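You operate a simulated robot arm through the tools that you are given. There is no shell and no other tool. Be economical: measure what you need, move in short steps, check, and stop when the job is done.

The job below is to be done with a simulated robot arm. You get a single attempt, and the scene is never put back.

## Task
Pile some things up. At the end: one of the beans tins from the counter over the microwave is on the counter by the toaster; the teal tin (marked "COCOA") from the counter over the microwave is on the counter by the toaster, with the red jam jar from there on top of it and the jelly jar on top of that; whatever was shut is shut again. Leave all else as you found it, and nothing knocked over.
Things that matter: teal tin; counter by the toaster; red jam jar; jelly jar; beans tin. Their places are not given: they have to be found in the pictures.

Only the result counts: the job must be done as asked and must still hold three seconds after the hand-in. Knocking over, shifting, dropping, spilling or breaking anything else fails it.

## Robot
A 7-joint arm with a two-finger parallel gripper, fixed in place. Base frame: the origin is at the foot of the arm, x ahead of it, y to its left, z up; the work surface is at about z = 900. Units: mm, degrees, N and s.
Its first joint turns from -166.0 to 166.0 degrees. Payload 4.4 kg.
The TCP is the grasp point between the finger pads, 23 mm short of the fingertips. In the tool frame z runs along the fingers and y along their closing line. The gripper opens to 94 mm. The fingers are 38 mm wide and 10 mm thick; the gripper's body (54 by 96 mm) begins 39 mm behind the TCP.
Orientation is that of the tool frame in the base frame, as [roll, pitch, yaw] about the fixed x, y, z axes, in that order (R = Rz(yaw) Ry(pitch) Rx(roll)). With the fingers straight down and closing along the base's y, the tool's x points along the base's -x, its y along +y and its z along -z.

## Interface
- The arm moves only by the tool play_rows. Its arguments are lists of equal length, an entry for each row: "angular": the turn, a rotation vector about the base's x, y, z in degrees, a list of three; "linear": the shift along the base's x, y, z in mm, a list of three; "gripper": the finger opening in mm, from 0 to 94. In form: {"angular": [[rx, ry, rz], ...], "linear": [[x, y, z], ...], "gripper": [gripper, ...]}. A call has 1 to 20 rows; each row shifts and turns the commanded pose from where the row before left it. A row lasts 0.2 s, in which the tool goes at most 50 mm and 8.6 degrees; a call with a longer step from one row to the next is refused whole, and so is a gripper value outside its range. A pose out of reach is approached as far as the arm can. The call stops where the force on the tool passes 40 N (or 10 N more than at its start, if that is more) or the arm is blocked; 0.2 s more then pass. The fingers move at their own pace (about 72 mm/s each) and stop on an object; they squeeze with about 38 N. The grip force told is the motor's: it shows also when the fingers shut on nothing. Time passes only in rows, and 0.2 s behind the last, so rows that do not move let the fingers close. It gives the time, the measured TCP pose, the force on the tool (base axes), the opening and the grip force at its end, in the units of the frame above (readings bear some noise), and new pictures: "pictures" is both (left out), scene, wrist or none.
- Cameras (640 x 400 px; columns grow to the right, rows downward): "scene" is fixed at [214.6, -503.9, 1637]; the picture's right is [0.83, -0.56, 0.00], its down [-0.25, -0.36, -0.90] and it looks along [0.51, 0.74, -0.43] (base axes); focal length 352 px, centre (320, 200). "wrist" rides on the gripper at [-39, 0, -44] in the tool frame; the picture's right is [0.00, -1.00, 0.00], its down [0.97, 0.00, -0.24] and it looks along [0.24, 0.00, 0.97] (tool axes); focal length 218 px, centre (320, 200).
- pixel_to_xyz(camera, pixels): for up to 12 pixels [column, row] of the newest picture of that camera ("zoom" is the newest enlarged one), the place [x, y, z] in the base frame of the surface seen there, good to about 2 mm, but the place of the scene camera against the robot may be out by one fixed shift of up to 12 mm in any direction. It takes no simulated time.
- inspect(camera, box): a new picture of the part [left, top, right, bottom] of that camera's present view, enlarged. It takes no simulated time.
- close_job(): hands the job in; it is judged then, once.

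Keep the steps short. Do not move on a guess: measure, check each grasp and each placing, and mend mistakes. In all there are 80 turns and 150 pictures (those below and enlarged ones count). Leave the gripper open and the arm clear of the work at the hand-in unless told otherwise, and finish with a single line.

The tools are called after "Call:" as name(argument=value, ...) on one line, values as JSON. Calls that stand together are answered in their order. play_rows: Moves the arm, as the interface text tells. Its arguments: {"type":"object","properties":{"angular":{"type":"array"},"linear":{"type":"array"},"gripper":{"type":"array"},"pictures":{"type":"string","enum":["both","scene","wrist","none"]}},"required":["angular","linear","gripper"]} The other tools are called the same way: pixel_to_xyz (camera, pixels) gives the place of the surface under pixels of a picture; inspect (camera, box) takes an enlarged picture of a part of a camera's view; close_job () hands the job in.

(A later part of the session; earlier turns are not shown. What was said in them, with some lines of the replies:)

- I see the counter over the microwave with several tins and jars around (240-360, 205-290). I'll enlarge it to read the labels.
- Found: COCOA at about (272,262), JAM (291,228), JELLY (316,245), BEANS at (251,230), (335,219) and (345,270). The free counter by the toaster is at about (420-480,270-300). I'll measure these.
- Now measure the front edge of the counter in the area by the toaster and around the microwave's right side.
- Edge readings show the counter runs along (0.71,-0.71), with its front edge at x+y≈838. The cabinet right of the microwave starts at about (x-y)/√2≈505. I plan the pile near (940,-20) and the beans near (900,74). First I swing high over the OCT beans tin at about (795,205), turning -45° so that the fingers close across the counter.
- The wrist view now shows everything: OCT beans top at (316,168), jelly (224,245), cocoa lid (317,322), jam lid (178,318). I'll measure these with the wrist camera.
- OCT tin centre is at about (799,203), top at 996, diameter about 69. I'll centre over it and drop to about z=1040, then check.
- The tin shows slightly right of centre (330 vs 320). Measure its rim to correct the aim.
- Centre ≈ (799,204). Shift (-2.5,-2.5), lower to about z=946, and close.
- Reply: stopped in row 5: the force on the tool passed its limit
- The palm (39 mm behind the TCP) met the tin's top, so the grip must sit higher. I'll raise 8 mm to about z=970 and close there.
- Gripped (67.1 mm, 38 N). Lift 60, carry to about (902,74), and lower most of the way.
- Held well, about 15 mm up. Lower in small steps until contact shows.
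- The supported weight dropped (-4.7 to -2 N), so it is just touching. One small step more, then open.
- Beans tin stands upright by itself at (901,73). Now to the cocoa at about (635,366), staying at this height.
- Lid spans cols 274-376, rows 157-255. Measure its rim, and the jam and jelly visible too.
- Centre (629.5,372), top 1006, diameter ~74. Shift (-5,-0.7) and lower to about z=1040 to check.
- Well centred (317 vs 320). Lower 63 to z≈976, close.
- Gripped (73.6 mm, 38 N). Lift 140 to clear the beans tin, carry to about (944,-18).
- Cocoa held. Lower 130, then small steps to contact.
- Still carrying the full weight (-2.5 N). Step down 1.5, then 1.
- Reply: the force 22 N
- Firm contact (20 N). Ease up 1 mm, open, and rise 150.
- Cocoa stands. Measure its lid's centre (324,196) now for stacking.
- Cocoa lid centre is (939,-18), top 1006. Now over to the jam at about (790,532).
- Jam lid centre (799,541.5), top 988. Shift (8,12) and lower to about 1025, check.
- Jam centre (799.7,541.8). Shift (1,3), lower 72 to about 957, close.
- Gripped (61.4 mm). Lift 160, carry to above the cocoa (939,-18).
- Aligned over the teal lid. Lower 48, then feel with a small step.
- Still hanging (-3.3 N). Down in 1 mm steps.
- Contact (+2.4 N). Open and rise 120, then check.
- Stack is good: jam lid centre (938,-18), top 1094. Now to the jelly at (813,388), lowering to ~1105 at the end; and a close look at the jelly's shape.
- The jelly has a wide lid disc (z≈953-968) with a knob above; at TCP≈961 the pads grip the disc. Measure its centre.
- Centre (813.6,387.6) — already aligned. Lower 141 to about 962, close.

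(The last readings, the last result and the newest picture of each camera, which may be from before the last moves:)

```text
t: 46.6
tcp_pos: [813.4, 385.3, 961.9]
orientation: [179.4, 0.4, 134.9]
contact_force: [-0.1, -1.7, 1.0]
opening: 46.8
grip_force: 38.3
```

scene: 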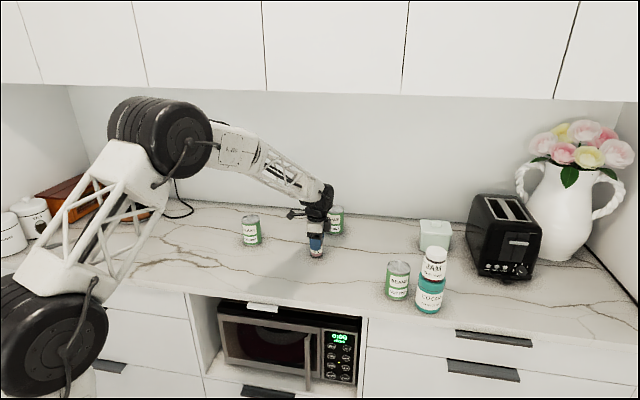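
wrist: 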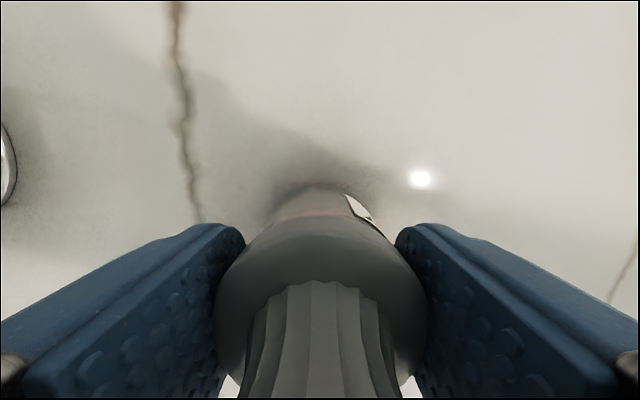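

Gripped on the disc (46.8 mm, 38 N). Lift 230 and carry to over the jam (938,-18).

Call:
play_rows(angular=[[0, 0, 0], [0, 0, 0], [0, 0, 0], [0, 0, 0], [0, 0, 0], [0, 0, 0], [0, 0, 0], [0, 0, 0], [0, 0, 0], [0, 0, 0], [0, 0, 0], [0, 0, 0], [0, 0, 0], [0, 0, 0], [0, 0, 0], [0, 0, 0], [0, 0, 0], [0, 0, 0]], linear=[[0, 0, 20], [0, 0, 45], [0, 0, 45], [0, 0, 45], [0, 0, 45], [0, 0, 30], [11.3, -36.8, 0], [11.3, -36.8, 0], [11.3, -36.8, 0], [11.3, -36.8, 0], [11.3, -36.8, 0], [11.3, -36.8, 0], [11.3, -36.8, 0], [11.3, -36.8, 0], [11.3, -36.8, 0], [11.3, -36.8, 0], [11.3, -36.8, 0], [0, 0, 0]], gripper=[40, 40, 40, 40, 40, 40, 40, 40, 40, 40, 40, 40, 40, 40, 40, 40, 40, 40], pictures="both")

```text
t: 50.4
tcp_pos: [938.3, -20.8, 1194.1]
orientation: [179.6, 0.3, 135.1]
contact_force: [0.4, -0.6, -1.9]
opening: 46.5
grip_force: 37.4
```

scene: 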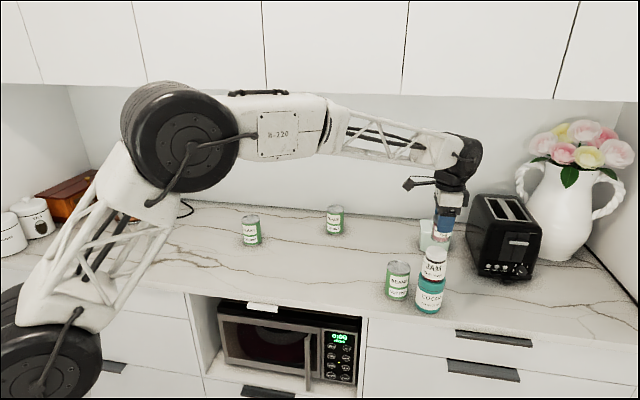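
wrist: 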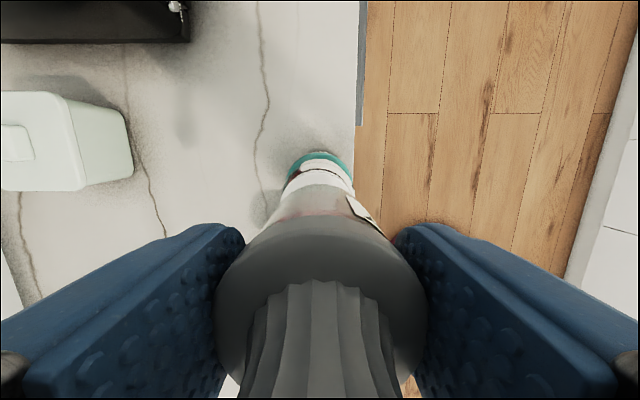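

Aligned. Lower about 36 to just above contact (~1155).

Call:
play_rows(angular=[[0, 0, 0], [0, 0, 0], [0, 0, 0], [0, 0, 0], [0, 0, 0]], linear=[[0, 0, -15], [0, 0, -10], [0, 0, -6], [0, 0, -3], [0, 0, 0]], gripper=[40, 40, 40, 40, 40], pictures="both")

Call:
inspect(camera="scene", box=[380, 190, 500, 320])

```text
t: 51.6
tcp_pos: [937.0, -19.6, 1158.9]
orientation: [179.5, 0.3, 135.0]
contact_force: [0.3, 0.6, -2.4]
opening: 46.7
grip_force: 38.2
```

scene: 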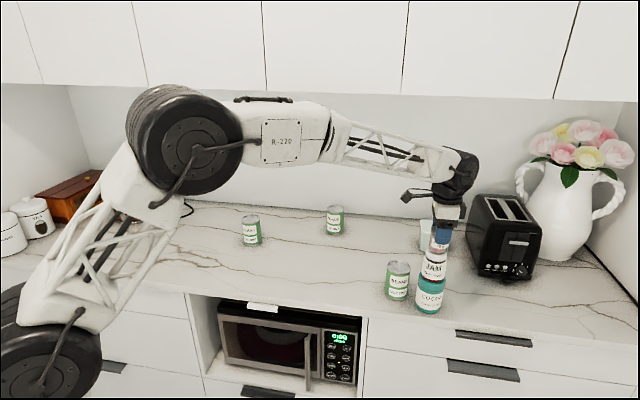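
wrist: 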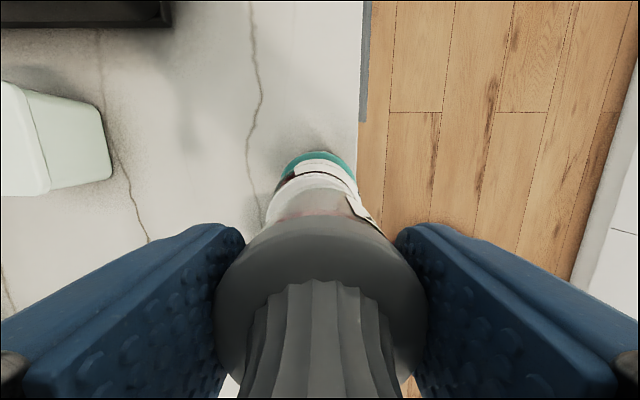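

```text
3.08 times, centred on (440, 255) of scene
```

zoom: 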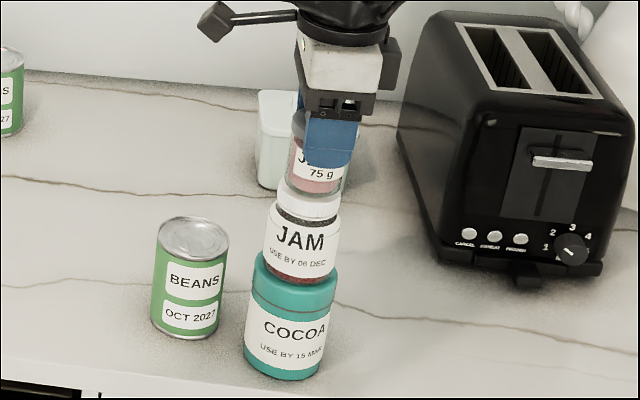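

Looks centred; still hanging (-2.4 N). Down 2, 1, then check.

Call:
play_rows(angular=[[0, 0, 0], [0, 0, 0], [0, 0, 0]], linear=[[0, 0, -2], [0, 0, -1], [0, 0, 0]], gripper=[40, 40, 40], pictures="none")

```text
t: 52.4
tcp_pos: [936.3, -20.0, 1154.0]
orientation: [179.5, 0.3, 135.0]
contact_force: [-0.6, -0.5, 1.4]
opening: 46.8
grip_force: 37.4
```

Possibly touching (+1.4 N). One 0.7 mm step to confirm.

Call:
play_rows(angular=[[0, 0, 0], [0, 0, 0]], linear=[[0, 0, -0.7], [0, 0, 0]], gripper=[40, 40], pictures="none")

```text
t: 53.0
tcp_pos: [936.0, -19.6, 1154.3]
orientation: [179.5, 0.3, 135.1]
contact_force: [-1.8, -0.7, 11.0]
opening: 47.1
grip_force: 38.1
```

Contact confirmed (11 N). Ease up 0.6, open gradually, rise straight up.

Call:
play_rows(angular=[[0, 0, 0], [0, 0, 0], [0, 0, 0], [0, 0, 0], [0, 0, 0], [0, 0, 0], [0, 0, 0], [0, 0, 0], [0, 0, 0]], linear=[[0, 0, 0.6], [0, 0, 0], [0, 0, 0], [0, 0, 0], [0, 0, 15], [0, 0, 30], [0, 0, 40], [0, 0, 25], [0, 0, 0]], gripper=[40, 60, 94, 94, 94, 94, 94, 94, 94], pictures="both")

Call:
inspect(camera="scene", box=[380, 190, 500, 320])

```text
t: 55.0
tcp_pos: [935.1, -20.1, 1264.7]
orientation: [179.6, 0.2, 134.9]
contact_force: [0.1, -0.2, 0.1]
opening: 93.8
grip_force: 0.0
```

scene: 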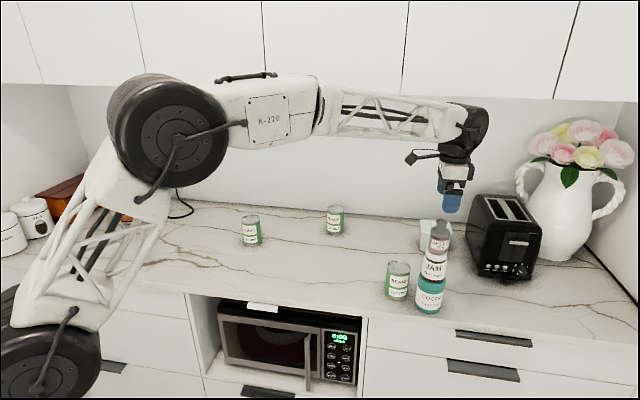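
wrist: 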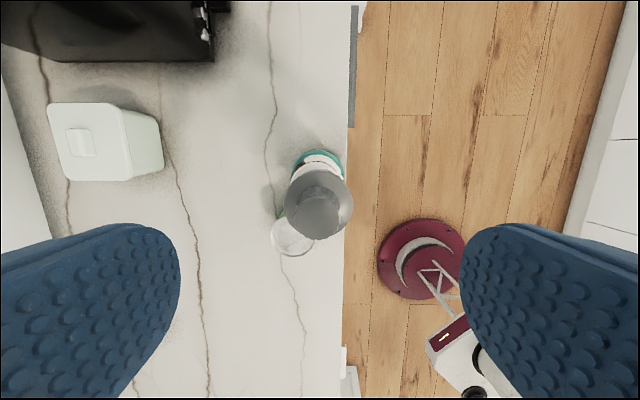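

```text
3.08 times, centred on (440, 255) of scene
```

zoom: 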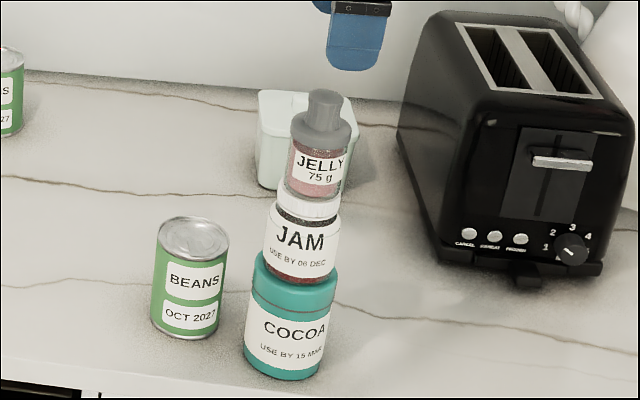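

The pile stands. Raise a little and move the arm clear of it, then recheck.

Call:
play_rows(angular=[[0, 0, 0], [0, 0, 0], [0, 0, 0], [0, 0, 0], [0, 0, 0], [0, 0, 0], [0, 0, 0], [0, 0, 0], [0, 0, 0], [0, 0, 0], [0, 0, 0], [0, 0, 0]], linear=[[0, 0, 40], [-22, 32, 0], [-22, 32, 0], [-22, 32, 0], [-22, 32, 0], [-22, 32, 0], [-22, 32, 0], [-22, 32, 0], [-22, 32, 0], [-22, 32, 0], [-22, 32, 0], [0, 0, 0]], gripper=[94, 94, 94, 94, 94, 94, 94, 94, 94, 94, 94, 94], pictures="scene")

Call:
inspect(camera="scene", box=[230, 190, 480, 330])

```text
t: 57.6
tcp_pos: [715.2, 299.2, 1303.9]
orientation: [179.6, 0.3, 135.0]
contact_force: [0.0, -0.6, -0.2]
opening: 94.2
grip_force: 0.1
```

scene: 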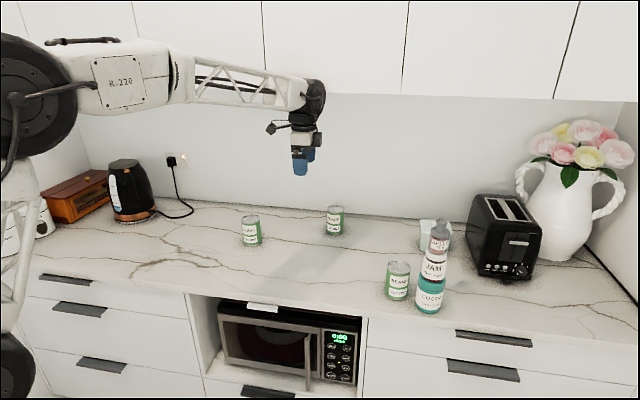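

```text
2.56 times, centred on (355, 260) of scene
```

zoom: 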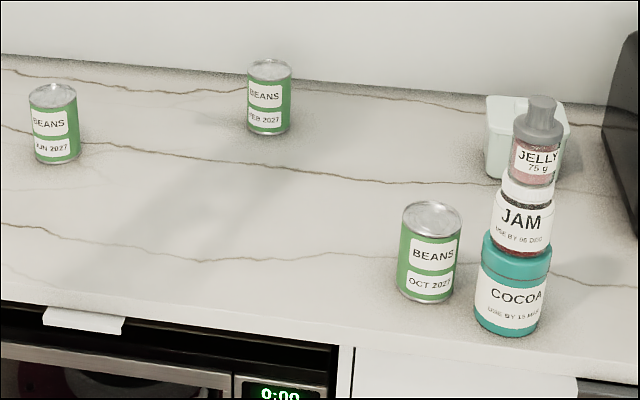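

Pile and beans tin stand, the other tins are where they were, and nothing was opened. The arm is clear with the gripper open, so I'm handing in.

Call:
close_job()

```text
The job is handed in.
```

The OCT 2027 beans tin and the cocoa–jam–jelly pile are standing on the counter beside the toaster, nothing else was moved or opened, and the job is handed in.
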